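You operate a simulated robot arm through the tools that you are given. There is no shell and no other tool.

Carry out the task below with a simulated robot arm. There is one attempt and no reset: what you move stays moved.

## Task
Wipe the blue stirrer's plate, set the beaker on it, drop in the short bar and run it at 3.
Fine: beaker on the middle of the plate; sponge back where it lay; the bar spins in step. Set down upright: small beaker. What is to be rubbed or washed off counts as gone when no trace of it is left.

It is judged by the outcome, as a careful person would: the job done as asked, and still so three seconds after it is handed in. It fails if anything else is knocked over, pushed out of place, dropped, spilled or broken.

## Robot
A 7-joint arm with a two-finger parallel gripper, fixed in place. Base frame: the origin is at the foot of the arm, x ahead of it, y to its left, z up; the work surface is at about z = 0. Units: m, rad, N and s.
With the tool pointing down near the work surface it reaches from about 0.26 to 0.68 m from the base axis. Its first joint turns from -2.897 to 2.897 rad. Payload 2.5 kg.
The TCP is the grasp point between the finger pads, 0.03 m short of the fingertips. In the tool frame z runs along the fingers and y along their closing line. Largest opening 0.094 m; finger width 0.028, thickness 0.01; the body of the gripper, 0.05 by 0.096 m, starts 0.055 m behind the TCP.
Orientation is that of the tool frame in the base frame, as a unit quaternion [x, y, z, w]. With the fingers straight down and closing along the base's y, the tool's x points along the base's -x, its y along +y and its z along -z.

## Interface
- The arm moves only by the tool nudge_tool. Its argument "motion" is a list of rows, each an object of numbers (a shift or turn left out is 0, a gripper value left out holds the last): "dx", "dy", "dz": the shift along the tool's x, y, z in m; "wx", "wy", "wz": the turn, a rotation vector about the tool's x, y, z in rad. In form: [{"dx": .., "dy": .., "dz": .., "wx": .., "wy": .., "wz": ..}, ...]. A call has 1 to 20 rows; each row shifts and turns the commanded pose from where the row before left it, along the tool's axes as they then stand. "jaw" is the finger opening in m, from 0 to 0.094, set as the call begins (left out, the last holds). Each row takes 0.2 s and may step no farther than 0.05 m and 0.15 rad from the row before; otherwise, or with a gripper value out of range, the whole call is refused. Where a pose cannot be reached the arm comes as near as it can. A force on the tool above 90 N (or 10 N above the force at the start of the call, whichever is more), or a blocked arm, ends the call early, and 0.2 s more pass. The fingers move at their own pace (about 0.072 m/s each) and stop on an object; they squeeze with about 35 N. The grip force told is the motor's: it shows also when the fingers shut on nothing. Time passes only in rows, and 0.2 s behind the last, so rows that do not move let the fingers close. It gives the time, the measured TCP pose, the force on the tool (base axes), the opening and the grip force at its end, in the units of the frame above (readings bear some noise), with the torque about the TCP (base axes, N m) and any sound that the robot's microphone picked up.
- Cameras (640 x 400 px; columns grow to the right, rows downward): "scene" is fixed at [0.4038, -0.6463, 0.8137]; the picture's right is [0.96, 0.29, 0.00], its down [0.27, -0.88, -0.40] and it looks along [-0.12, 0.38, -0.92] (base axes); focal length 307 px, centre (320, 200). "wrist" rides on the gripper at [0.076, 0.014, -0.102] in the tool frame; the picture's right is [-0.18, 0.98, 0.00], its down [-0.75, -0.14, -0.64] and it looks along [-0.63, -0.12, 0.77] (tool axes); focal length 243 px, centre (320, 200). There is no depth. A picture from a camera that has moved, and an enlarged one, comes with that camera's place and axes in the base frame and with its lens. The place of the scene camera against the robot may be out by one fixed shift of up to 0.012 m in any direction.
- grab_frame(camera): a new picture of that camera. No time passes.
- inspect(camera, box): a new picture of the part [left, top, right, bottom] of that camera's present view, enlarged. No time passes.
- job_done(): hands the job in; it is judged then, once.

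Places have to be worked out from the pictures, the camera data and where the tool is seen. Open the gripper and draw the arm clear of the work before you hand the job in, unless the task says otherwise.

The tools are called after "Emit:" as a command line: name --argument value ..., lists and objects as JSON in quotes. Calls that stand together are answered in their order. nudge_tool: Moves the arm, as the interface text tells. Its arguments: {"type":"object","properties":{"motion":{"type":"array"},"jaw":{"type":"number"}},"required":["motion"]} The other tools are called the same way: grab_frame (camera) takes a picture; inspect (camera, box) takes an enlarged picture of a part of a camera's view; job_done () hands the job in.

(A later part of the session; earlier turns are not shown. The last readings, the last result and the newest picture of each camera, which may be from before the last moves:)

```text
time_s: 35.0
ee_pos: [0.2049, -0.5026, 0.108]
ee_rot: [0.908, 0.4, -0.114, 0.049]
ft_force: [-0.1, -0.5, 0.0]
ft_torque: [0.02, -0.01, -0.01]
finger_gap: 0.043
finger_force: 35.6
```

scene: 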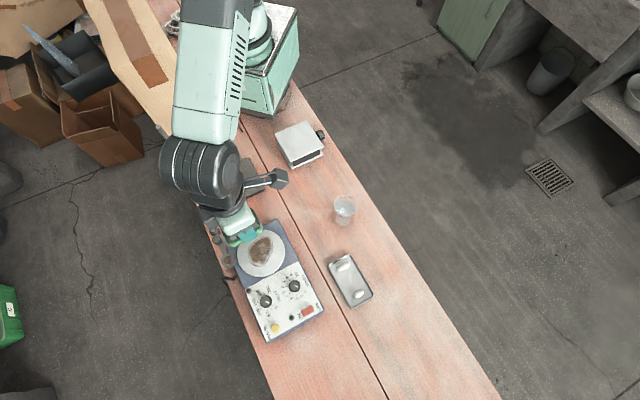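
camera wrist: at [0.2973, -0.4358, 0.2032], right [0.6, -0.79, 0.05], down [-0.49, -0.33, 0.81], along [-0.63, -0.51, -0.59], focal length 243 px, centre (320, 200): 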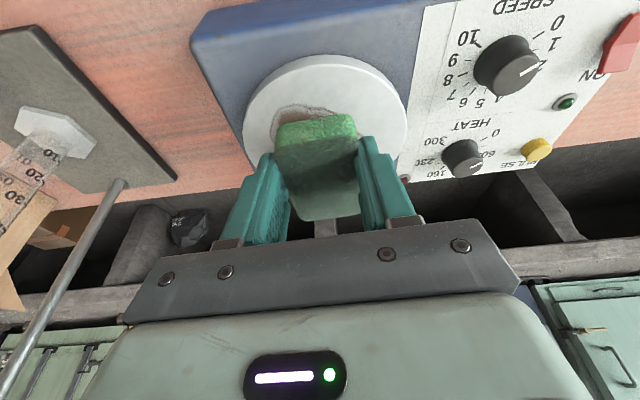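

No contact yet, likely because the sponge settled slightly up in the grip. I keep stepping down.

Emit:
nudge_tool --motion '[{"dx": 0.00015, "dz": 0.00058}, {}]'

Emit:
nudge_tool --motion '[{"dx": 0.0001, "dz": 0.00039}, {}]'

```text
time_s: 35.6
ee_pos: [0.205, -0.5024, 0.1093]
ee_rot: [0.908, 0.401, -0.114, 0.051]
ft_force: [0.4, -0.2, 1.8]
ft_torque: [0.03, -0.04, 0.01]
finger_gap: 0.0431
finger_force: 34.9
```

```text
time_s: 36.2
ee_pos: [0.2049, -0.5031, 0.1089]
ee_rot: [0.908, 0.4, -0.114, 0.051]
ft_force: [0.5, 1.3, 7.6]
ft_torque: [0.14, -0.05, 0.01]
finger_gap: 0.0432
finger_force: 34.6
```

Contact is now a gentle 8 N. I add a touch more pressure and sweep across at this offset, then check the result.

Emit:
nudge_tool --motion '[{"dx": 0.0001, "dz": 0.00039}, {"dy": -0.011}, {"dy": 0.011}, {"dy": 0.011}, {"dy": 0.011}, {"dy": 0.011}, {"dy": -0.011}, {"dy": -0.011}, {"dy": -0.011}, {"dy": -0.011}]'

Emit:
inspect --camera "scene" --box '[215, 215, 305, 285]'

```text
time_s: 38.4
ee_pos: [0.1959, -0.4943, 0.1077]
ee_rot: [0.908, 0.4, -0.115, 0.049]
ft_force: [1.0, -1.8, 5.4]
ft_torque: [-0.11, -0.06, 0.08]
finger_gap: 0.0428
finger_force: 34.8
```

```text
5.71 times, centred on (260, 250) of scene
camera zoom: at [0.4038, -0.6463, 0.8137], right [0.96, 0.29, 0.0], down [0.27, -0.88, -0.4], along [-0.12, 0.38, -0.92], focal length 1754 px, centre (663, -86)
```

zoom: 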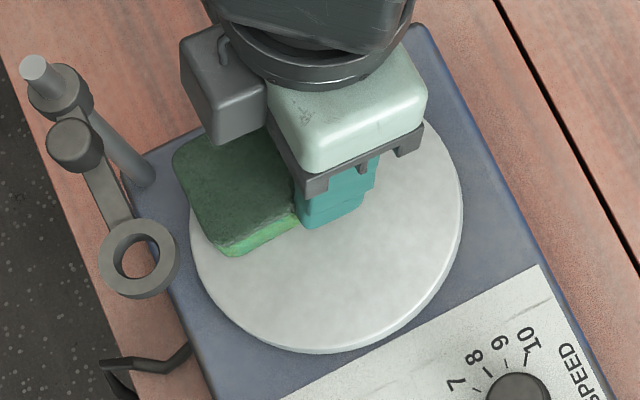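

The visible part of the plate has come clean. I repeat the sweeps further out on the +x side of the tool to cover the rest of the stain.

Emit:
nudge_tool --motion '[{"dx": 0.01163, "dz": -0.00296}, {"dy": 0.011}, {"dy": 0.011}, {"dy": 0.011}, {"dy": 0.011}, {"dx": 0.01163, "dz": -0.00296}, {"dy": -0.011}, {"dy": -0.011}, {"dy": -0.011}, {"dy": -0.011}, {"dx": -0.00581, "dz": 0.00148}, {"dy": 0.011}, {"dy": 0.011}, {"dy": 0.011}, {"dy": 0.011}]'

Emit:
inspect --camera "scene" --box '[215, 215, 305, 285]'

```text
time_s: 41.6
ee_pos: [0.2414, -0.5113, 0.1075]
ee_rot: [0.908, 0.4, -0.114, 0.051]
ft_force: [-1.3, 0.3, 2.5]
ft_torque: [0.07, 0.08, 0.02]
finger_gap: 0.0431
finger_force: 34.8
```

```text
5.71 times, centred on (260, 250) of scene
camera zoom: at [0.4038, -0.6463, 0.8137], right [0.96, 0.29, 0.0], down [0.27, -0.88, -0.4], along [-0.12, 0.38, -0.92], focal length 1754 px, centre (663, -86)
```

zoom: 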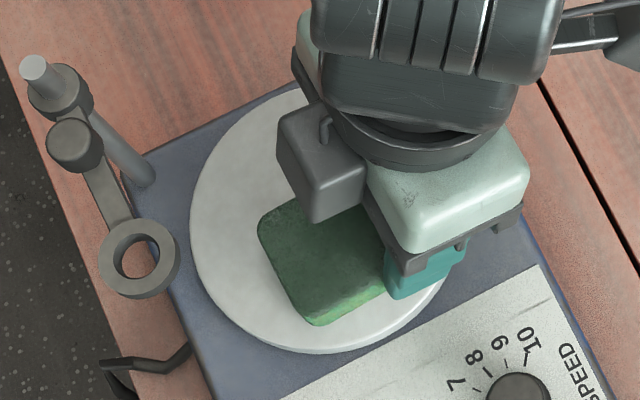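

Everything visible is clean. I lift the sponge straight up to see the whole plate.

Emit:
nudge_tool --motion '[{"dx": -0.00494, "dz": -0.01938}, {"dx": -0.00926, "dz": -0.03634}, {"dx": -0.00926, "dz": -0.03634}, {"dx": -0.00926, "dz": -0.03634}, {"dx": -0.00926, "dz": -0.03634}]'

Emit:
inspect --camera "scene" --box '[215, 215, 305, 285]'

Emit:
inspect --camera "wrist" --box '[220, 0, 420, 130]'

```text
time_s: 42.8
ee_pos: [0.2422, -0.5113, 0.2785]
ee_rot: [0.908, 0.401, -0.114, 0.05]
ft_force: [0.4, -0.1, -0.2]
ft_torque: [-0.02, -0.01, 0.0]
finger_gap: 0.0432
finger_force: 35.0
```

```text
5.71 times, centred on (260, 250) of scene
camera zoom: at [0.4038, -0.6463, 0.8137], right [0.96, 0.29, 0.0], down [0.27, -0.88, -0.4], along [-0.12, 0.38, -0.92], focal length 1754 px, centre (663, -86)
```

zoom: 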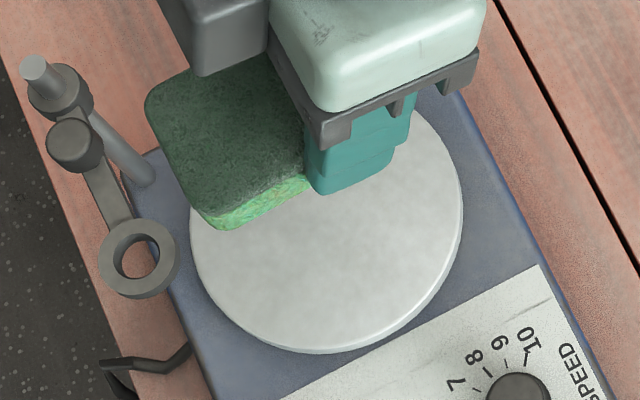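

```text
3.08 times, centred on (320, 65) of wrist
camera zoom: at [0.3185, -0.447, 0.3571], right [0.61, -0.79, 0.04], down [-0.49, -0.33, 0.81], along [-0.63, -0.51, -0.59], focal length 746 px, centre (320, 615)
```

zoom: 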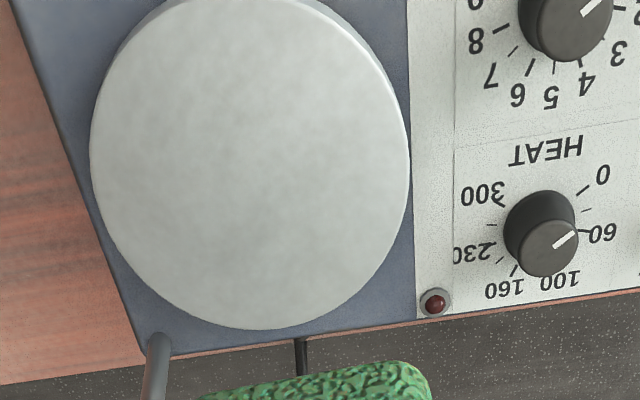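

The plate is spotless in both views and the stirrer has not moved. I now carry the sponge back: shift to the earlier over-plate point, turn back and travel to above its home.

Emit:
nudge_tool --motion '[{"dx": -0.01357, "dy": -0.022, "dz": 0.00346}, {"wx": -0.0344, "wz": -0.1347}, {"wx": -0.0344, "wz": -0.1347}, {"wx": -0.0344, "wz": -0.1347}, {"wx": -0.0344, "wz": -0.1347}, {"wx": -0.0344, "wz": -0.1347}, {"wx": -0.0344, "wz": -0.1347}, {"wx": -0.0344, "wz": -0.1347}, {"wx": -0.0344, "wz": -0.1347}, {"wx": -0.0344, "wz": -0.1347}, {"wx": -0.0344, "wz": -0.1347}, {"wx": -0.0344, "wz": -0.1347}]'

Emit:
nudge_tool --motion '[{"dx": -0.01447, "dy": 0.03831, "dz": 0.00369}, {"dx": -0.01447, "dy": 0.03831, "dz": 0.00369}, {"dx": -0.01447, "dy": 0.03831, "dz": 0.00369}, {"dx": -0.01447, "dy": 0.03831, "dz": 0.00369}, {"dx": -0.01447, "dy": 0.03831, "dz": 0.00369}, {"dx": -0.01447, "dy": 0.03831, "dz": 0.00369}, {"dx": -0.01447, "dy": 0.03831, "dz": 0.00369}, {}, {"dx": 0.00988, "dz": 0.03876}, {"dx": 0.01112, "dz": 0.0436}, {"dx": 0.01112, "dz": 0.0436}, {"dx": 0.01112, "dz": 0.0436}, {"dx": 0.00988, "dz": 0.03876}]'

Emit:
grab_frame --camera "wrist"

Emit:
inspect --camera "scene" --box '[310, 180, 410, 320]'

```text
time_s: 45.4
ee_pos: [0.2157, -0.5056, 0.2773]
ee_rot: [0.376, 0.918, -0.047, 0.116]
ft_force: [0.0, 0.0, -0.2]
ft_torque: [0.01, 0.01, -0.01]
finger_gap: 0.0432
finger_force: 35.1
```

```text
time_s: 48.2
ee_pos: [0.4787, -0.3909, 0.0617]
ee_rot: [0.378, 0.918, -0.047, 0.115]
ft_force: [0.7, 0.1, -0.9]
ft_torque: [-0.01, 0.01, 0.0]
finger_gap: 0.0429
finger_force: 35.5
```

```text
taken
camera wrist: at [0.4177, -0.3109, 0.1404], right [0.82, 0.57, 0.05], down [0.31, -0.5, 0.81], along [0.49, -0.65, -0.59], focal length 243 px, centre (320, 200)
```

wrist: 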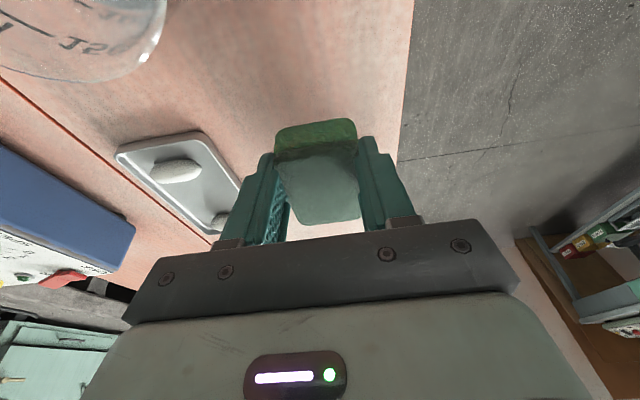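

```text
2.86 times, centred on (360, 250) of scene
camera zoom: at [0.4038, -0.6463, 0.8137], right [0.96, 0.29, 0.0], down [0.27, -0.88, -0.4], along [-0.12, 0.38, -0.92], focal length 877 px, centre (206, 57)
```

zoom: 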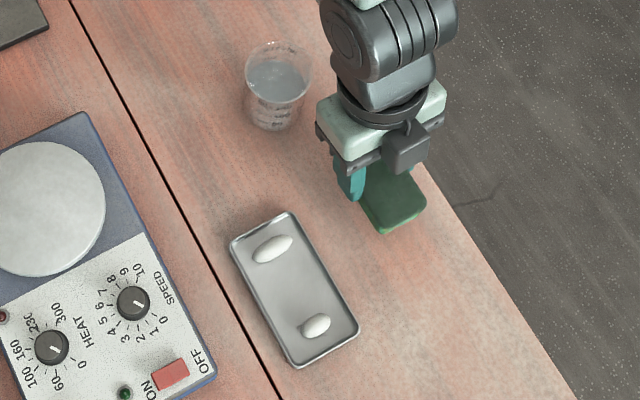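

The sponge hovers about 2 cm above its home. I wait a moment and re-read the camera pose to see any remaining offset before setting down.

Emit:
nudge_tool --motion '[{}, {}]'

Emit:
inspect --camera "wrist" --box '[240, 90, 400, 240]'

```text
time_s: 48.8
ee_pos: [0.4781, -0.3911, 0.0609]
ee_rot: [0.378, 0.917, -0.048, 0.115]
ft_force: [-0.2, 0.6, 0.2]
ft_torque: [0.02, 0.02, -0.03]
finger_gap: 0.0429
finger_force: 35.3
```

```text
2.67 times, centred on (320, 165) of wrist
camera zoom: at [0.4176, -0.3108, 0.1407], right [0.82, 0.57, 0.05], down [0.31, -0.5, 0.81], along [0.49, -0.65, -0.59], focal length 647 px, centre (320, 293)
```

zoom: 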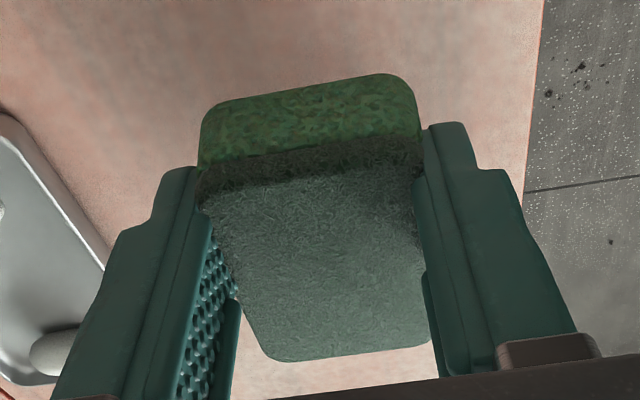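

The pose is about 1.8 mm off in y, so I correct that and lower the sponge gently to the bench.

Emit:
nudge_tool --motion '[{"dx": 0.00155, "dy": 0.001, "dz": -0.0004}, {"dx": 0.00297, "dz": 0.01163}, {"dx": 0.00148, "dz": 0.00581}, {"dx": 0.00062, "dz": 0.00242}, {}]'

Emit:
inspect --camera "scene" --box '[310, 180, 410, 320]'

Emit:
grab_frame --camera "wrist"

```text
time_s: 50.0
ee_pos: [0.4776, -0.3873, 0.0412]
ee_rot: [0.378, 0.917, -0.048, 0.114]
ft_force: [0.1, 0.1, -0.6]
ft_torque: [0.05, 0.0, 0.01]
finger_gap: 0.0431
finger_force: 34.8
```

```text
2.86 times, centred on (360, 250) of scene
camera zoom: at [0.4038, -0.6463, 0.8137], right [0.96, 0.29, 0.0], down [0.27, -0.88, -0.4], along [-0.12, 0.38, -0.92], focal length 877 px, centre (206, 57)
```

zoom: 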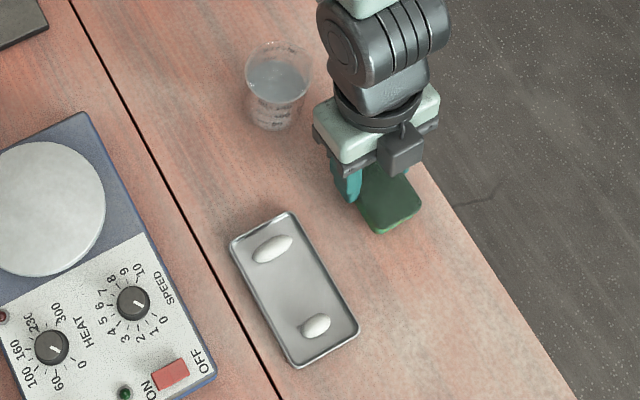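

```text
taken
camera wrist: at [0.4167, -0.3073, 0.121], right [0.82, 0.57, 0.05], down [0.31, -0.5, 0.81], along [0.49, -0.65, -0.59], focal length 243 px, centre (320, 200)
```

wrist: 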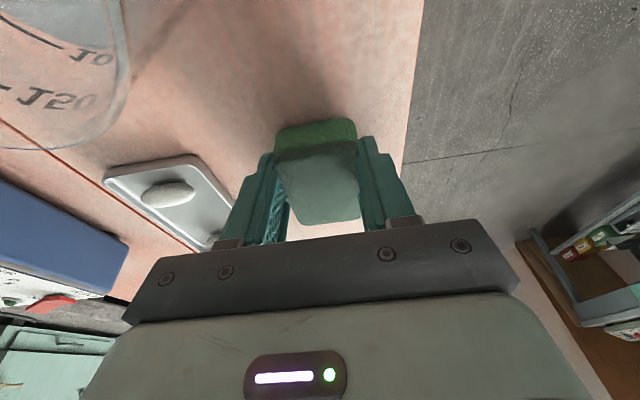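

The arm now stands about 1.7 mm too far in +y. I nudge it back, lower another millimetre and check for contact.

Emit:
nudge_tool --motion '[{"dx": -0.00194, "dy": -0.0016, "dz": 0.0005}, {"dx": 0.00025, "dz": 0.00097}, {}]'

Emit:
inspect --camera "scene" --box '[310, 180, 410, 320]'

Emit:
inspect --camera "wrist" --box '[240, 90, 400, 240]'

```text
time_s: 50.8
ee_pos: [0.4798, -0.39, 0.0402]
ee_rot: [0.378, 0.917, -0.048, 0.114]
ft_force: [0.0, -0.1, 0.3]
ft_torque: [0.03, 0.01, 0.02]
finger_gap: 0.043
finger_force: 35.1
```

```text
2.86 times, centred on (360, 250) of scene
camera zoom: at [0.4038, -0.6463, 0.8137], right [0.96, 0.29, 0.0], down [0.27, -0.88, -0.4], along [-0.12, 0.38, -0.92], focal length 877 px, centre (206, 57)
```

zoom: 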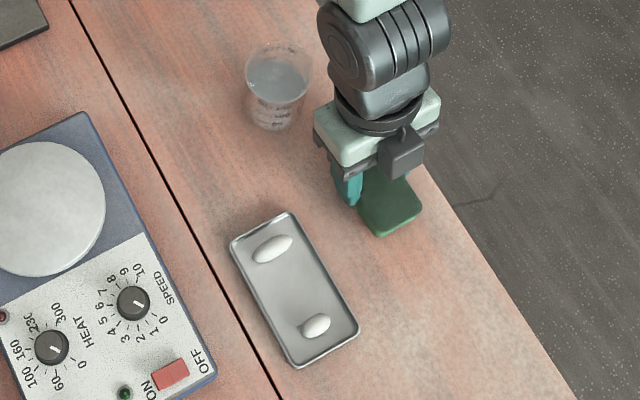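

```text
2.67 times, centred on (320, 165) of wrist
camera zoom: at [0.4179, -0.3096, 0.1201], right [0.82, 0.57, 0.05], down [0.31, -0.5, 0.81], along [0.49, -0.65, -0.59], focal length 647 px, centre (320, 293)
```

zoom: 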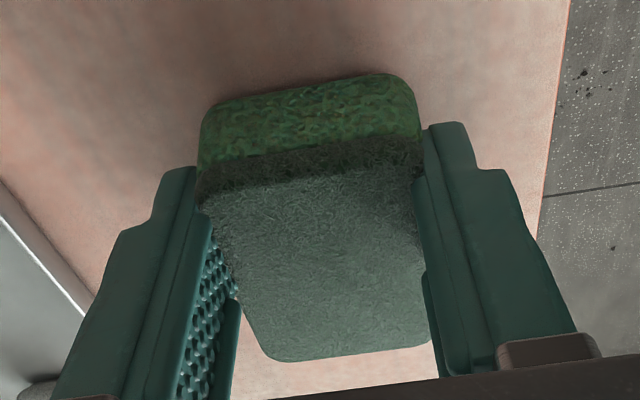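

The outline now matches the original picture to within a few millimetres. I lower until light contact and release.

Emit:
nudge_tool --motion '[{"dx": 0.0002, "dz": 0.00078}, {}]'

Emit:
nudge_tool --motion '[{}, {}, {}]' --jaw 0.094

Emit:
nudge_tool --motion '[{"dx": -0.00494, "dz": -0.01938}, {"dx": -0.00988, "dz": -0.03876}, {"dx": -0.00988, "dz": -0.03876}, {"wy": 0.125}, {"wy": 0.125}, {"dx": 0.02}]'

Emit:
inspect --camera "scene" --box '[310, 180, 410, 320]'

Emit:
grab_frame --camera "wrist"

```text
time_s: 51.4
ee_pos: [0.4787, -0.3899, 0.0396]
ee_rot: [0.378, 0.917, -0.048, 0.115]
ft_force: [-0.6, 0.4, -0.5]
ft_torque: [-0.01, -0.03, -0.03]
finger_gap: 0.0428
finger_force: 35.4
```

```text
time_s: 52.2
ee_pos: [0.4787, -0.3896, 0.0388]
ee_rot: [0.378, 0.917, -0.047, 0.115]
ft_force: [0.2, -0.6, 0.5]
ft_torque: [0.02, -0.03, 0.03]
finger_gap: 0.0941
finger_force: 0.1
```

```text
time_s: 53.6
ee_pos: [0.4641, -0.3759, 0.1404]
ee_rot: [0.381, 0.924, 0.0, 0.0]
ft_force: [0.6, -0.5, -0.2]
ft_torque: [0.0, 0.02, -0.04]
finger_gap: 0.0939
finger_force: 0.0
```

```text
2.86 times, centred on (360, 250) of scene
camera zoom: at [0.4038, -0.6463, 0.8137], right [0.96, 0.29, 0.0], down [0.27, -0.88, -0.4], along [-0.12, 0.38, -0.92], focal length 877 px, centre (206, 57)
```

zoom: 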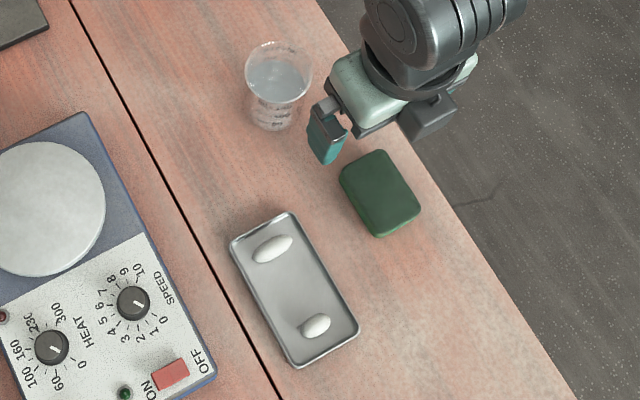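

```text
taken
camera wrist: at [0.4193, -0.3122, 0.2422], right [0.82, 0.57, 0.0], down [0.44, -0.63, 0.64], along [0.36, -0.53, -0.77], focal length 243 px, centre (320, 200)
```

wrist: 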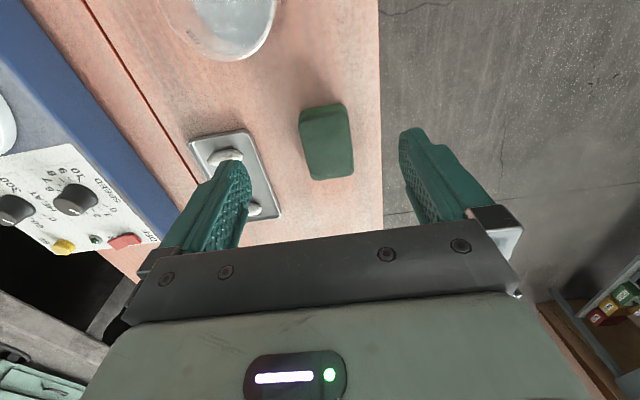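

The sponge sits back where it lay, within about 2–3 mm. Next is the beaker: I rise, turn the hand to the orientation I want at the plate, and move over the beaker to measure it.

Emit:
nudge_tool --motion '[{"dz": -0.04}, {"dz": -0.04}, {"wz": 0.139}, {"wz": 0.139}, {"wz": 0.139}, {"wz": 0.139}, {"wz": 0.139}, {"wz": 0.139}, {"wz": 0.139}, {"wz": 0.139}, {"wz": 0.139}, {"wz": 0.139}, {"wz": 0.139}, {"dx": -0.0088, "dy": -0.0299}, {"dx": -0.0088, "dy": -0.0299}, {"dx": -0.0088, "dy": -0.0299}, {}]'

Emit:
grab_frame --camera "wrist"

Emit:
inspect --camera "wrist" --box '[260, 20, 400, 140]'

Emit:
inspect --camera "scene" --box '[310, 170, 410, 270]'

```text
time_s: 57.2
ee_pos: [0.3816, -0.3334, 0.2188]
ee_rot: [0.914, 0.405, 0.0, 0.0]
ft_force: [0.5, 0.3, 0.8]
ft_torque: [-0.01, 0.0, 0.01]
finger_gap: 0.094
finger_force: 0.0
```

```text
taken
camera wrist: at [0.4407, -0.2866, 0.3212], right [0.6, -0.8, 0.0], down [-0.61, -0.46, 0.64], along [-0.51, -0.39, -0.77], focal length 243 px, centre (320, 200)
```

wrist: 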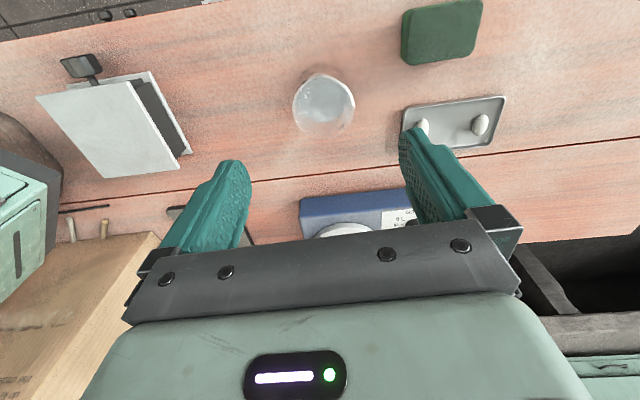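

```text
3.33 times, centred on (330, 80) of wrist
camera zoom: at [0.4407, -0.2866, 0.3212], right [0.6, -0.8, 0.0], down [-0.61, -0.46, 0.64], along [-0.51, -0.39, -0.77], focal length 809 px, centre (287, 600)
```

zoom: 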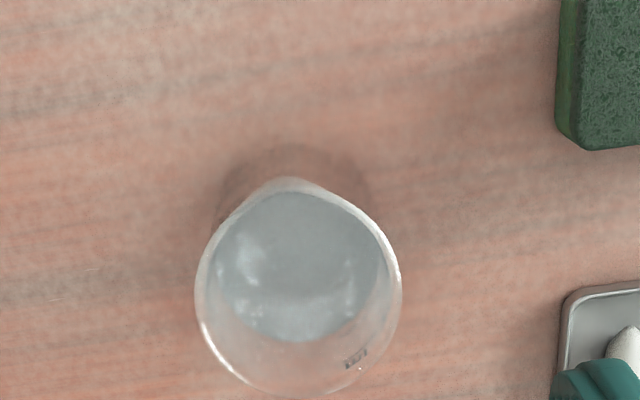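

```text
4.00 times, centred on (360, 220) of scene
camera zoom: at [0.4038, -0.6463, 0.8137], right [0.96, 0.29, 0.0], down [0.27, -0.88, -0.4], along [-0.12, 0.38, -0.92], focal length 1228 px, centre (160, 120)
```

zoom: 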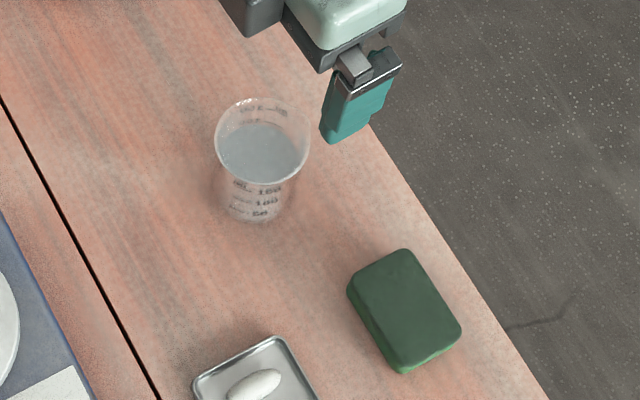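

The beaker is about 61 mm across and 85 mm tall, centred near (0.377, -0.338). I lean the hand 0.25 rad as before and lower to z ≈ 0.11 above it to check centring.

Emit:
nudge_tool --motion '[{"dx": -0.0025}, {"wy": -0.125}, {"wy": -0.125}, {"dx": 0.009, "dz": 0.0353}, {"dx": 0.009, "dz": 0.0353}, {"dx": 0.009, "dz": 0.0353}, {}]'

Emit:
grab_frame --camera "wrist"

Emit:
inspect --camera "scene" --box '[310, 170, 410, 250]'

```text
time_s: 58.8
ee_pos: [0.3792, -0.334, 0.11]
ee_rot: [0.908, 0.401, -0.114, 0.05]
ft_force: [0.8, 0.7, -0.2]
ft_torque: [0.03, 0.02, -0.01]
finger_gap: 0.094
finger_force: 0.2
```

```text
taken
camera wrist: at [0.4558, -0.2705, 0.1899], right [0.61, -0.79, 0.05], down [-0.49, -0.33, 0.81], along [-0.63, -0.51, -0.59], focal length 243 px, centre (320, 200)
```

wrist: 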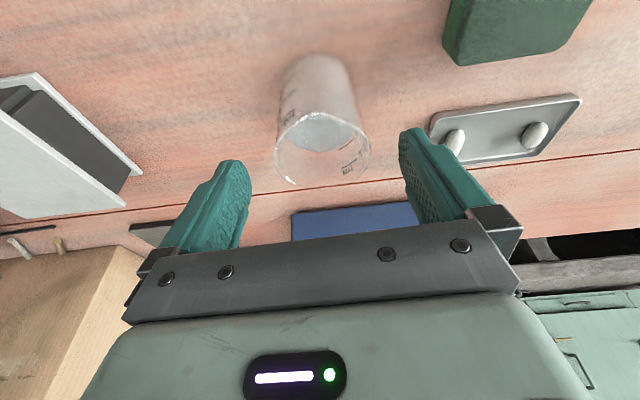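

```text
5.00 times, centred on (360, 210) of scene
camera zoom: at [0.4038, -0.6463, 0.8137], right [0.96, 0.29, 0.0], down [0.27, -0.88, -0.4], along [-0.12, 0.38, -0.92], focal length 1534 px, centre (120, 150)
```

zoom: 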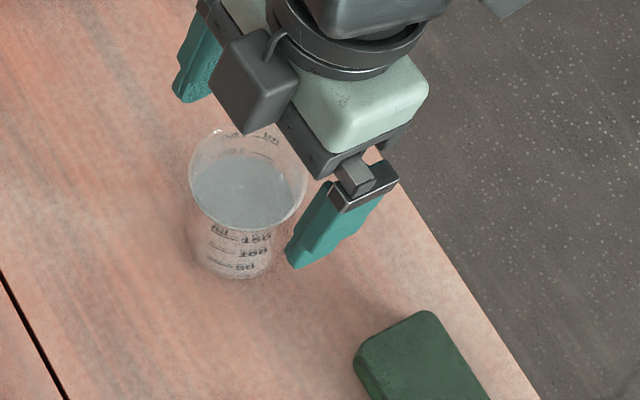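

The beaker looks nearly centred between the fingers; I enlarge to measure the remaining offset.

Emit:
inspect --camera "wrist" --box '[240, 40, 410, 200]'

```text
2.50 times, centred on (325, 120) of wrist
camera zoom: at [0.4558, -0.2705, 0.1899], right [0.61, -0.79, 0.05], down [-0.49, -0.33, 0.81], along [-0.63, -0.51, -0.59], focal length 606 px, centre (308, 400)
```

zoom: 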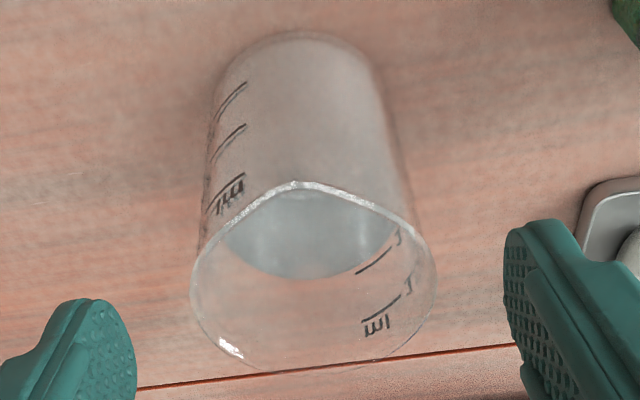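

The beaker axis is about 3 mm toward +y and 3 mm toward +x of the tool. I correct that and lower to TCP z ≈ 0.055 with the fingers still open.

Emit:
nudge_tool --motion '[{"dx": 0.0029, "dy": 0.003, "dz": -0.0007}, {"dx": 0.0045, "dz": 0.01777}, {"dx": 0.0045, "dz": 0.01777}, {"dx": 0.0045, "dz": 0.01777}, {}]'

Emit:
grab_frame --camera "wrist"

Emit:
inspect --camera "scene" --box '[310, 170, 410, 250]'

```text
time_s: 60.0
ee_pos: [0.3833, -0.3371, 0.055]
ee_rot: [0.907, 0.401, -0.114, 0.05]
ft_force: [0.1, -0.2, 0.3]
ft_torque: [0.0, 0.02, -0.03]
finger_gap: 0.0939
finger_force: 0.1
```

```text
taken
camera wrist: at [0.4598, -0.2731, 0.1351], right [0.61, -0.79, 0.05], down [-0.49, -0.33, 0.81], along [-0.63, -0.51, -0.59], focal length 243 px, centre (320, 200)
```

wrist: 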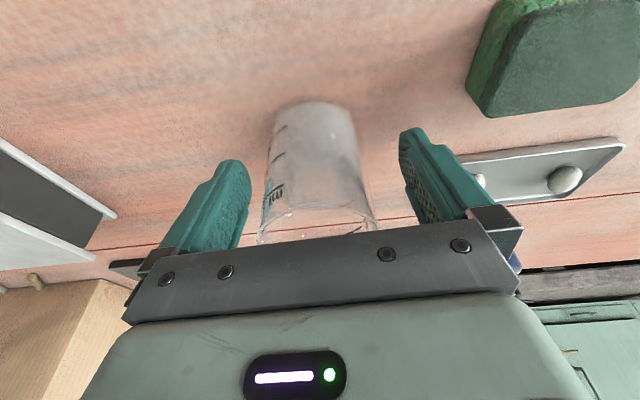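

```text
5.00 times, centred on (360, 210) of scene
camera zoom: at [0.4038, -0.6463, 0.8137], right [0.96, 0.29, 0.0], down [0.27, -0.88, -0.4], along [-0.12, 0.38, -0.92], focal length 1534 px, centre (120, 150)
```

zoom: 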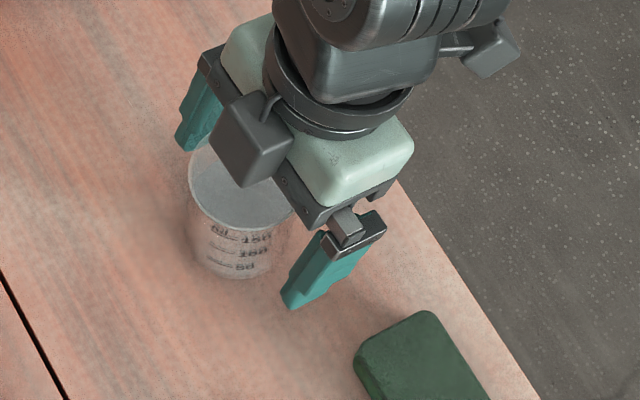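

The fingers straddle the beaker within a millimetre or two of centre and there is no contact. I close on it.

Emit:
nudge_tool --motion '[{}, {}, {}, {}]' --jaw 0.05

Emit:
grab_frame --camera "wrist"

```text
time_s: 61.0
ee_pos: [0.3838, -0.3371, 0.0553]
ee_rot: [0.908, 0.401, -0.114, 0.05]
ft_force: [0.5, -0.4, 0.4]
ft_torque: [0.02, 0.01, 0.0]
finger_gap: 0.0642
finger_force: 35.4
```

```text
taken
camera wrist: at [0.4597, -0.273, 0.1352], right [0.61, -0.79, 0.05], down [-0.49, -0.33, 0.81], along [-0.63, -0.51, -0.59], focal length 243 px, centre (320, 200)
```

wrist: 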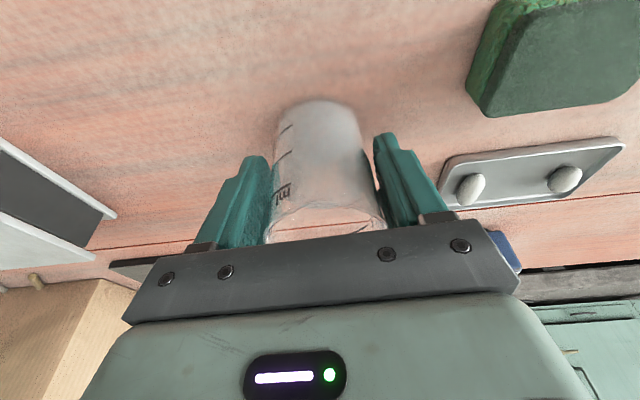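

The beaker is held firmly at a 64 mm gap. I lift slowly a first few centimetres and check that it hangs upright.

Emit:
nudge_tool --motion '[{"dx": -0.00124, "dz": -0.00485}, {"dx": -0.00247, "dz": -0.00969}, {"dx": -0.00371, "dz": -0.01454}, {"dx": -0.00247, "dz": -0.00969}, {}]'

Emit:
grab_frame --camera "wrist"

Emit:
inspect --camera "scene" --box '[310, 150, 410, 250]'

```text
time_s: 62.2
ee_pos: [0.3826, -0.3377, 0.0958]
ee_rot: [0.907, 0.401, -0.114, 0.05]
ft_force: [-0.3, -0.7, -1.9]
ft_torque: [0.0, -0.02, 0.01]
finger_gap: 0.0641
finger_force: 34.9
```

```text
taken
camera wrist: at [0.4594, -0.273, 0.1752], right [0.61, -0.79, 0.05], down [-0.49, -0.33, 0.81], along [-0.63, -0.51, -0.59], focal length 243 px, centre (320, 200)
```

wrist: 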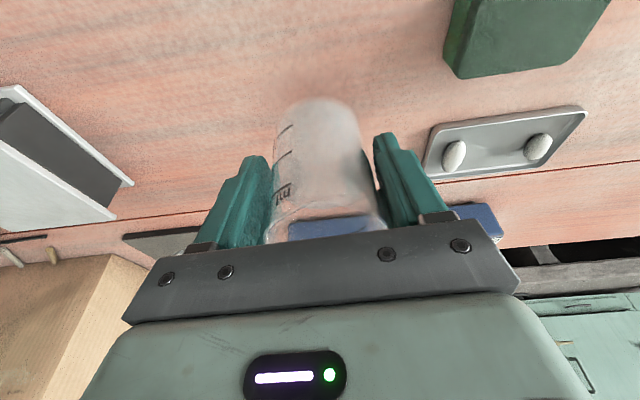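

```text
4.00 times, centred on (360, 200) of scene
camera zoom: at [0.4038, -0.6463, 0.8137], right [0.96, 0.29, 0.0], down [0.27, -0.88, -0.4], along [-0.12, 0.38, -0.92], focal length 1228 px, centre (160, 200)
```

zoom: 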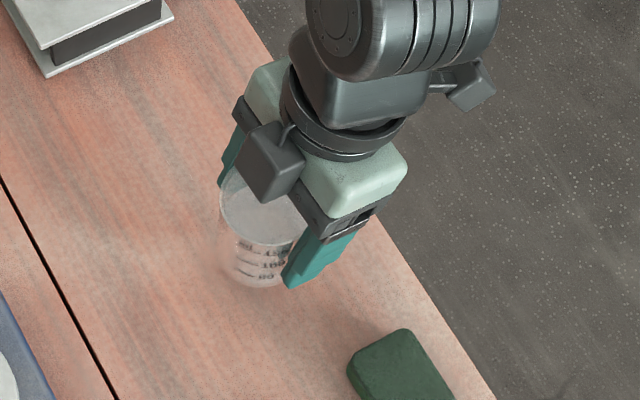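

The beaker hangs upright and unchanged in the grip. I measure its position in the hand from the wrist view so I can centre it on the plate.

Emit:
inspect --camera "wrist" --box '[240, 80, 410, 250]'

```text
2.35 times, centred on (325, 165) of wrist
camera zoom: at [0.4594, -0.273, 0.1752], right [0.61, -0.79, 0.05], down [-0.49, -0.33, 0.81], along [-0.63, -0.51, -0.59], focal length 571 px, centre (308, 282)
```

zoom: 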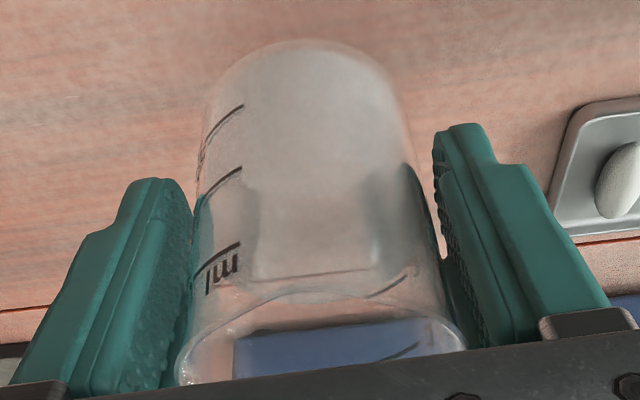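

The beaker's axis is within a few millimetres of the grasp point, and all views agree on the plate centre at (0.208, -0.5157). I lift to z ≈ 0.18 and carry it smoothly to above the plate.

Emit:
nudge_tool --motion '[{"dx": -0.0042, "dz": -0.01647}, {"dx": -0.0042, "dz": -0.01647}, {"dx": -0.0042, "dz": -0.01647}, {"dx": -0.0042, "dz": -0.01647}, {"dx": -0.0042, "dz": -0.01647}, {}, {"dx": -0.00775, "dy": -0.0003, "dz": 0.00198}, {"dx": -0.01357, "dy": -0.0005, "dz": 0.00346}, {"dx": -0.01986, "dy": -0.00076, "dz": 0.00506}, {"dx": -0.01986, "dy": -0.00076, "dz": 0.00506}, {"dx": -0.01986, "dy": -0.00076, "dz": 0.00506}, {"dx": -0.01986, "dy": -0.00076, "dz": 0.00506}, {"dx": -0.01986, "dy": -0.00076, "dz": 0.00506}, {"dx": -0.01986, "dy": -0.00076, "dz": 0.00506}, {"dx": -0.01986, "dy": -0.00076, "dz": 0.00506}, {"dx": -0.01986, "dy": -0.00076, "dz": 0.00506}, {"dx": -0.01986, "dy": -0.00076, "dz": 0.00506}, {"dx": -0.01986, "dy": -0.00076, "dz": 0.00506}, {"dx": -0.0126, "dy": -0.0005, "dz": 0.00321}, {"dx": -0.00659, "dy": -0.00025, "dz": 0.00168}]'

Emit:
grab_frame --camera "wrist"

Emit:
inspect --camera "scene" --box '[200, 190, 310, 290]'

```text
time_s: 66.4
ee_pos: [0.2084, -0.5128, 0.1808]
ee_rot: [0.908, 0.401, -0.113, 0.05]
ft_force: [1.1, -0.1, -2.3]
ft_torque: [-0.01, -0.02, 0.05]
finger_gap: 0.0639
finger_force: 34.7
```

```text
taken
camera wrist: at [0.2851, -0.449, 0.26], right [0.61, -0.79, 0.04], down [-0.49, -0.33, 0.81], along [-0.63, -0.51, -0.59], focal length 243 px, centre (320, 200)
```

wrist: 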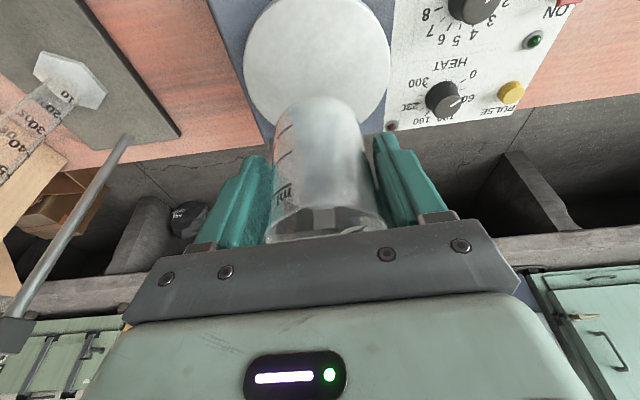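

```text
4.00 times, centred on (255, 240) of scene
camera zoom: at [0.4038, -0.6463, 0.8137], right [0.96, 0.29, 0.0], down [0.27, -0.88, -0.4], along [-0.12, 0.38, -0.92], focal length 1228 px, centre (580, 40)
```

zoom: 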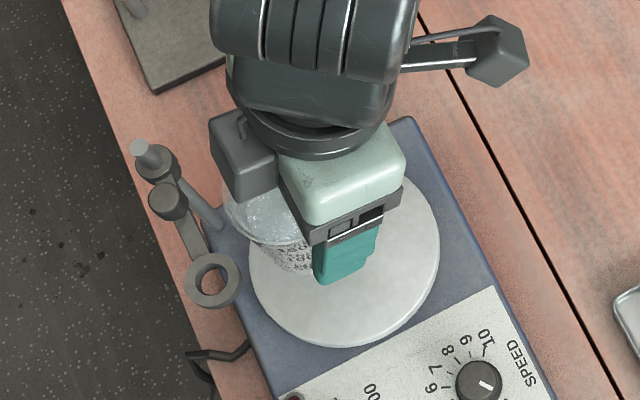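

The beaker hangs above the plate with clearance to the ring. I lower it slowly to just above the plate.

Emit:
nudge_tool --motion '[{"dx": 0.0015, "dz": 0.00581}, {"dx": 0.00297, "dz": 0.01163}, {"dx": 0.00297, "dz": 0.01163}, {"dx": 0.00297, "dz": 0.01163}, {"dx": 0.00198, "dz": 0.00775}, {}]'

Emit:
grab_frame --camera "wrist"

Emit:
inspect --camera "scene" --box '[200, 190, 310, 290]'

```text
time_s: 67.8
ee_pos: [0.2084, -0.513, 0.1306]
ee_rot: [0.907, 0.401, -0.115, 0.051]
ft_force: [0.8, -0.7, -1.7]
ft_torque: [0.01, 0.0, -0.02]
finger_gap: 0.064
finger_force: 35.3
```

```text
taken
camera wrist: at [0.2852, -0.4498, 0.2091], right [0.61, -0.79, 0.05], down [-0.49, -0.33, 0.81], along [-0.63, -0.51, -0.59], focal length 243 px, centre (320, 200)
```

wrist: 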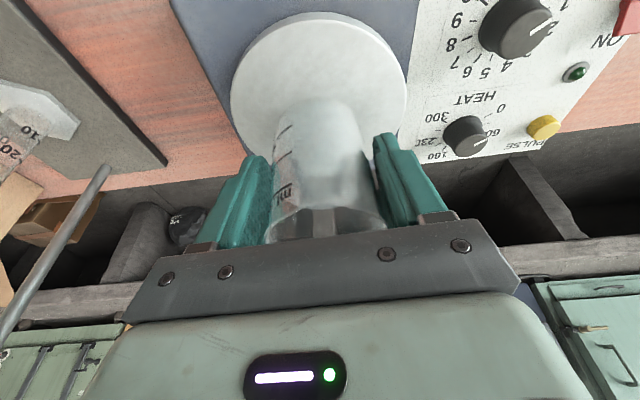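

```text
4.00 times, centred on (255, 240) of scene
camera zoom: at [0.4038, -0.6463, 0.8137], right [0.96, 0.29, 0.0], down [0.27, -0.88, -0.4], along [-0.12, 0.38, -0.92], focal length 1228 px, centre (580, 40)
```

zoom: 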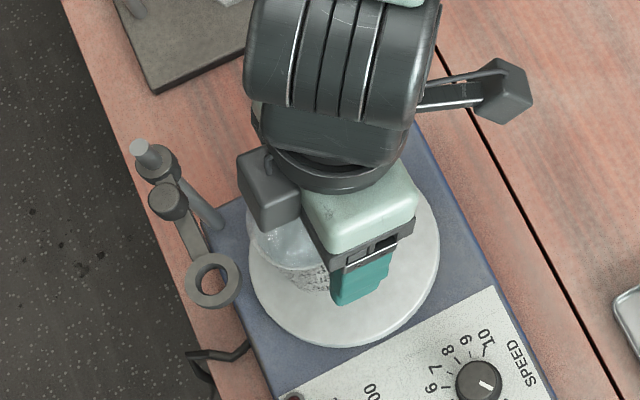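

From the wrist view the beaker's axis sits about 6 mm on the ring side of the grasp point. I shift 4 mm back to centre it over the plate and lower toward contact in small steps.

Emit:
nudge_tool --motion '[{"dx": 0.00388, "dy": 0.001, "dz": -0.00099}, {}, {"dx": 0.0005, "dz": 0.00194}, {"dx": 0.0004, "dz": 0.00145}, {}]'

Emit:
grab_frame --camera "wrist"

```text
time_s: 69.0
ee_pos: [0.2125, -0.511, 0.1271]
ee_rot: [0.907, 0.401, -0.114, 0.05]
ft_force: [-0.6, -0.4, -1.4]
ft_torque: [0.04, -0.06, 0.0]
finger_gap: 0.0641
finger_force: 35.3
```

```text
taken
camera wrist: at [0.2892, -0.4471, 0.2069], right [0.61, -0.79, 0.05], down [-0.49, -0.33, 0.81], along [-0.63, -0.51, -0.59], focal length 243 px, centre (320, 200)
```

wrist: 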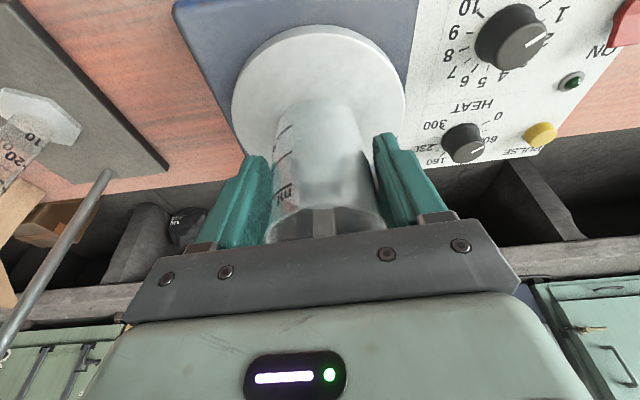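

The base is now about 3 mm above the plate and still free. I continue down in millimetre steps until the weight comes off.

Emit:
nudge_tool --motion '[{"dx": 0.0005, "dz": 0.00194}, {}]'

Emit:
nudge_tool --motion '[{"dx": 0.0002, "dz": 0.00078}, {}]'

```text
time_s: 69.6
ee_pos: [0.2132, -0.5128, 0.1269]
ee_rot: [0.907, 0.401, -0.113, 0.05]
ft_force: [-1.3, 3.9, 8.2]
ft_torque: [0.0, -0.09, 0.02]
finger_gap: 0.064
finger_force: 35.1
```

```text
time_s: 70.2
ee_pos: [0.2128, -0.5113, 0.1252]
ee_rot: [0.908, 0.401, -0.114, 0.052]
ft_force: [-0.8, 8.1, 26.4]
ft_torque: [-0.24, -0.18, 0.08]
finger_gap: 0.0638
finger_force: 35.5
```

The beaker is firmly on the plate (26 N), so I back off 0.8 mm and check the force before opening.

Emit:
nudge_tool --motion '[{"dx": -0.0002, "dz": -0.00078}, {}]'

Emit:
inspect --camera "scene" --box '[200, 190, 310, 290]'

```text
time_s: 70.8
ee_pos: [0.2125, -0.5112, 0.1258]
ee_rot: [0.907, 0.402, -0.114, 0.052]
ft_force: [2.4, 0.0, 16.4]
ft_torque: [-0.45, -0.27, 0.04]
finger_gap: 0.064
finger_force: 34.9
```

```text
4.00 times, centred on (255, 240) of scene
camera zoom: at [0.4038, -0.6463, 0.8137], right [0.96, 0.29, 0.0], down [0.27, -0.88, -0.4], along [-0.12, 0.38, -0.92], focal length 1228 px, centre (580, 40)
```

zoom: 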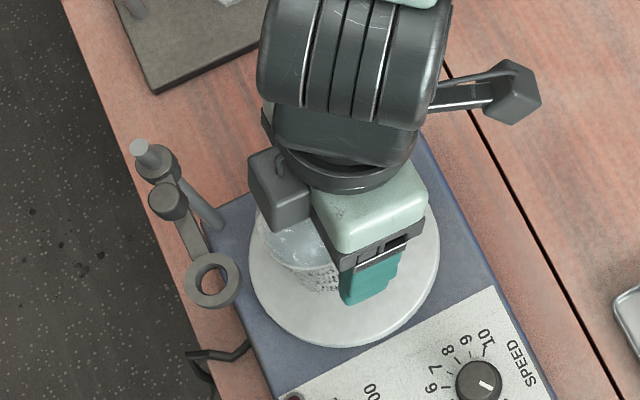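

There is still 16 N of press; I ease off a little more, then open the fingers.

Emit:
nudge_tool --motion '[{"dx": -0.0002, "dz": -0.00078}, {}]'

```text
time_s: 71.4
ee_pos: [0.2109, -0.5109, 0.126]
ee_rot: [0.908, 0.401, -0.114, 0.049]
ft_force: [1.2, -1.0, 2.1]
ft_torque: [-0.19, -0.1, 0.01]
finger_gap: 0.0636
finger_force: 35.5
```

The press is down to 2 N, so the beaker rests on the plate. I open the fingers fully and let it settle.

Emit:
nudge_tool --motion '[{}, {}, {}]' --jaw 0.094

Emit:
grab_frame --camera "wrist"

Emit:
inspect --camera "scene" --box '[200, 190, 310, 290]'

```text
time_s: 72.2
ee_pos: [0.2132, -0.5102, 0.1267]
ee_rot: [0.907, 0.402, -0.114, 0.051]
ft_force: [0.0, -0.5, 1.2]
ft_torque: [-0.03, 0.01, 0.03]
finger_gap: 0.0943
finger_force: 0.1
```

```text
taken
camera wrist: at [0.2885, -0.447, 0.2059], right [0.61, -0.79, 0.05], down [-0.49, -0.33, 0.81], along [-0.63, -0.51, -0.59], focal length 243 px, centre (320, 200)
```

wrist: 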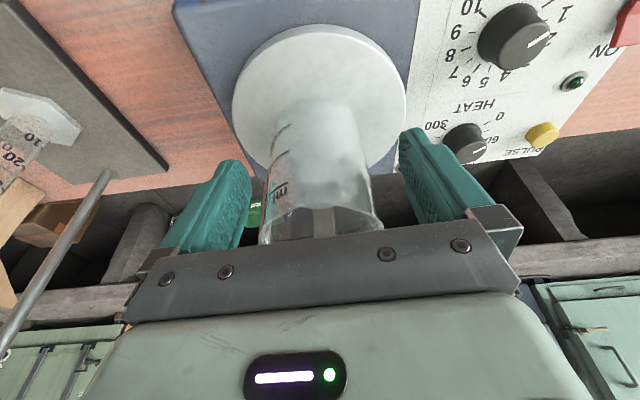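

```text
4.00 times, centred on (255, 240) of scene
camera zoom: at [0.4038, -0.6463, 0.8137], right [0.96, 0.29, 0.0], down [0.27, -0.88, -0.4], along [-0.12, 0.38, -0.92], focal length 1228 px, centre (580, 40)
```

zoom: 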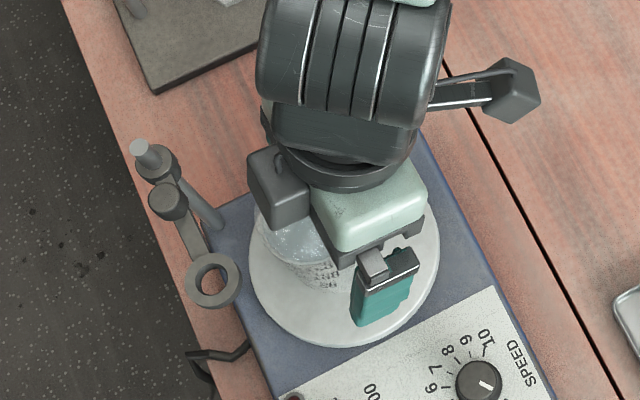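

The beaker stands upright and the pads are clear of it. I lift straight up and then look at how it sits on the plate.

Emit:
nudge_tool --motion '[{"dx": -0.0037, "dz": -0.01454}, {"dx": -0.0074, "dz": -0.02907}, {"dx": -0.0074, "dz": -0.02907}, {"dx": -0.0074, "dz": -0.02907}, {"dx": 0.0387, "dz": -0.0098}, {"dx": 0.0387, "dz": -0.0098}]'

Emit:
grab_frame --camera "wrist"

Emit:
inspect --camera "scene" --box '[215, 210, 305, 280]'

```text
time_s: 73.6
ee_pos: [0.2663, -0.4508, 0.2301]
ee_rot: [0.908, 0.401, -0.114, 0.05]
ft_force: [-0.5, -0.8, 0.8]
ft_torque: [0.01, -0.04, 0.04]
finger_gap: 0.0939
finger_force: 0.1
```

```text
taken
camera wrist: at [0.3429, -0.3877, 0.3091], right [0.61, -0.79, 0.05], down [-0.49, -0.33, 0.81], along [-0.63, -0.51, -0.59], focal length 243 px, centre (320, 200)
```

wrist: 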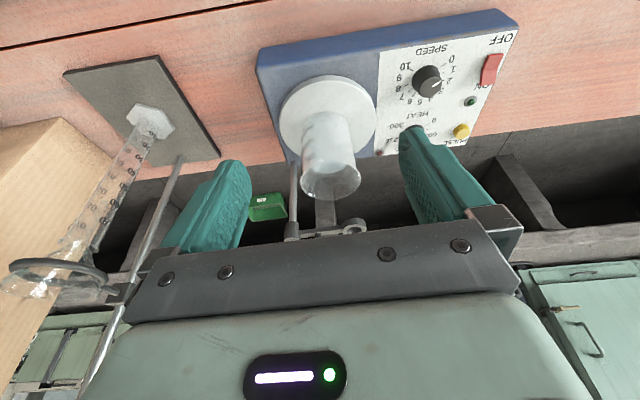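

```text
5.71 times, centred on (260, 245) of scene
camera zoom: at [0.4038, -0.6463, 0.8137], right [0.96, 0.29, 0.0], down [0.27, -0.88, -0.4], along [-0.12, 0.38, -0.92], focal length 1754 px, centre (663, -57)
```

zoom: 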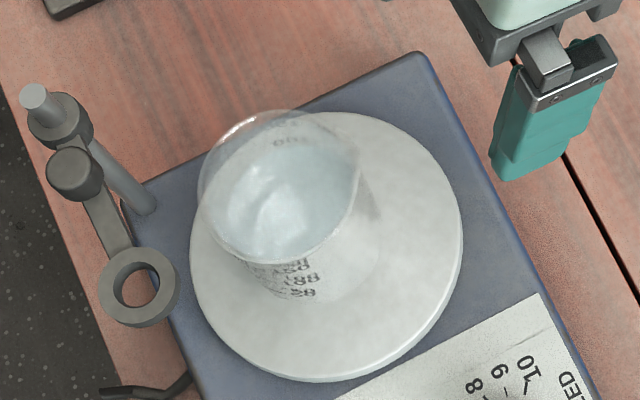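

The beaker stands on the plate close to centre. I enlarge the wrist view to estimate any remaining offset.

Emit:
inspect --camera "wrist" --box '[260, 60, 400, 210]'

```text
2.67 times, centred on (330, 135) of wrist
camera zoom: at [0.3429, -0.3877, 0.3091], right [0.61, -0.79, 0.05], down [-0.49, -0.33, 0.81], along [-0.63, -0.51, -0.59], focal length 647 px, centre (293, 373)
```

zoom: 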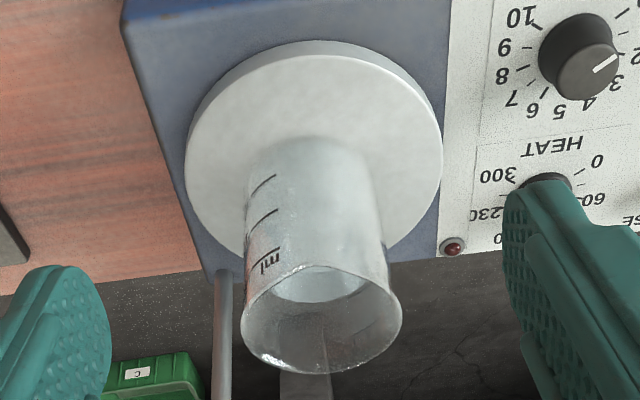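

The beaker is centred within about 3 mm. Now the bar: I straighten the hand and move over the tray's short bar, at the far end of the reach, to see how close the arm can get.

Emit:
nudge_tool --motion '[{"wy": 0.125}, {"wy": 0.125}, {"dx": 0.0144, "dy": 0.04}, {"dx": 0.0144, "dy": 0.04}, {"dx": 0.0144, "dy": 0.04}, {"dx": 0.0144, "dy": 0.04}, {"dx": 0.0144, "dy": 0.04}, {"dz": 0.04}, {}]'

Emit:
grab_frame --camera "wrist"

Emit:
inspect --camera "wrist" --box '[240, 20, 400, 150]'

Emit:
grab_frame --camera "scene"

```text
time_s: 75.6
ee_pos: [0.4635, -0.5344, 0.1921]
ee_rot: [0.915, 0.403, 0.0, 0.0]
ft_force: [0.3, 0.9, 0.6]
ft_torque: [-0.02, -0.02, -0.03]
finger_gap: 0.0942
finger_force: 0.1
```

```text
taken
camera wrist: at [0.5239, -0.4874, 0.293], right [0.6, -0.8, 0.0], down [-0.61, -0.46, 0.64], along [-0.51, -0.39, -0.77], focal length 243 px, centre (320, 200)
```

wrist: 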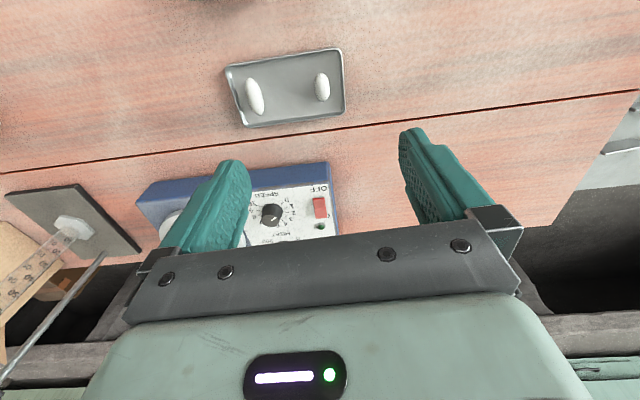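

```text
3.08 times, centred on (320, 85) of wrist
camera zoom: at [0.5239, -0.4874, 0.293], right [0.6, -0.8, 0.0], down [-0.61, -0.46, 0.64], along [-0.51, -0.39, -0.77], focal length 746 px, centre (320, 554)
```

zoom: 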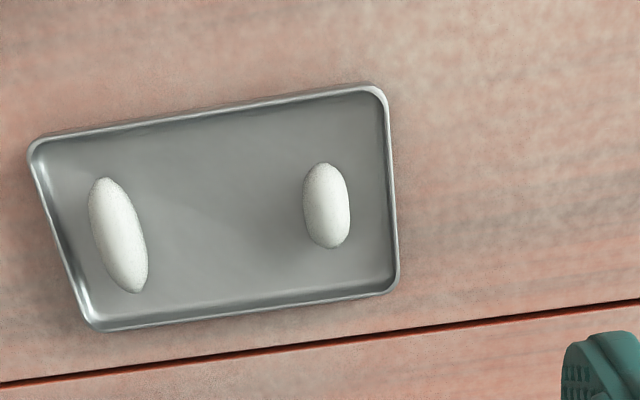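

```text
taken
```

scene: 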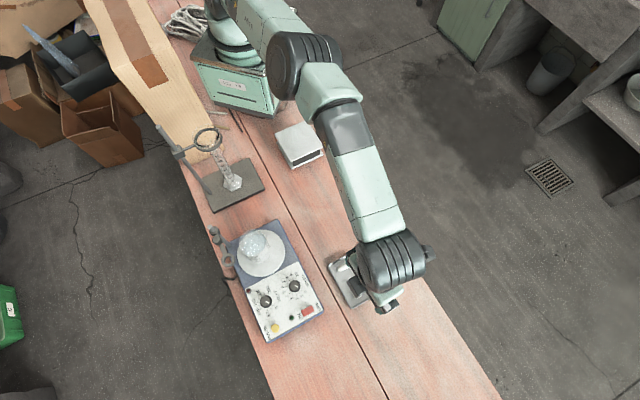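

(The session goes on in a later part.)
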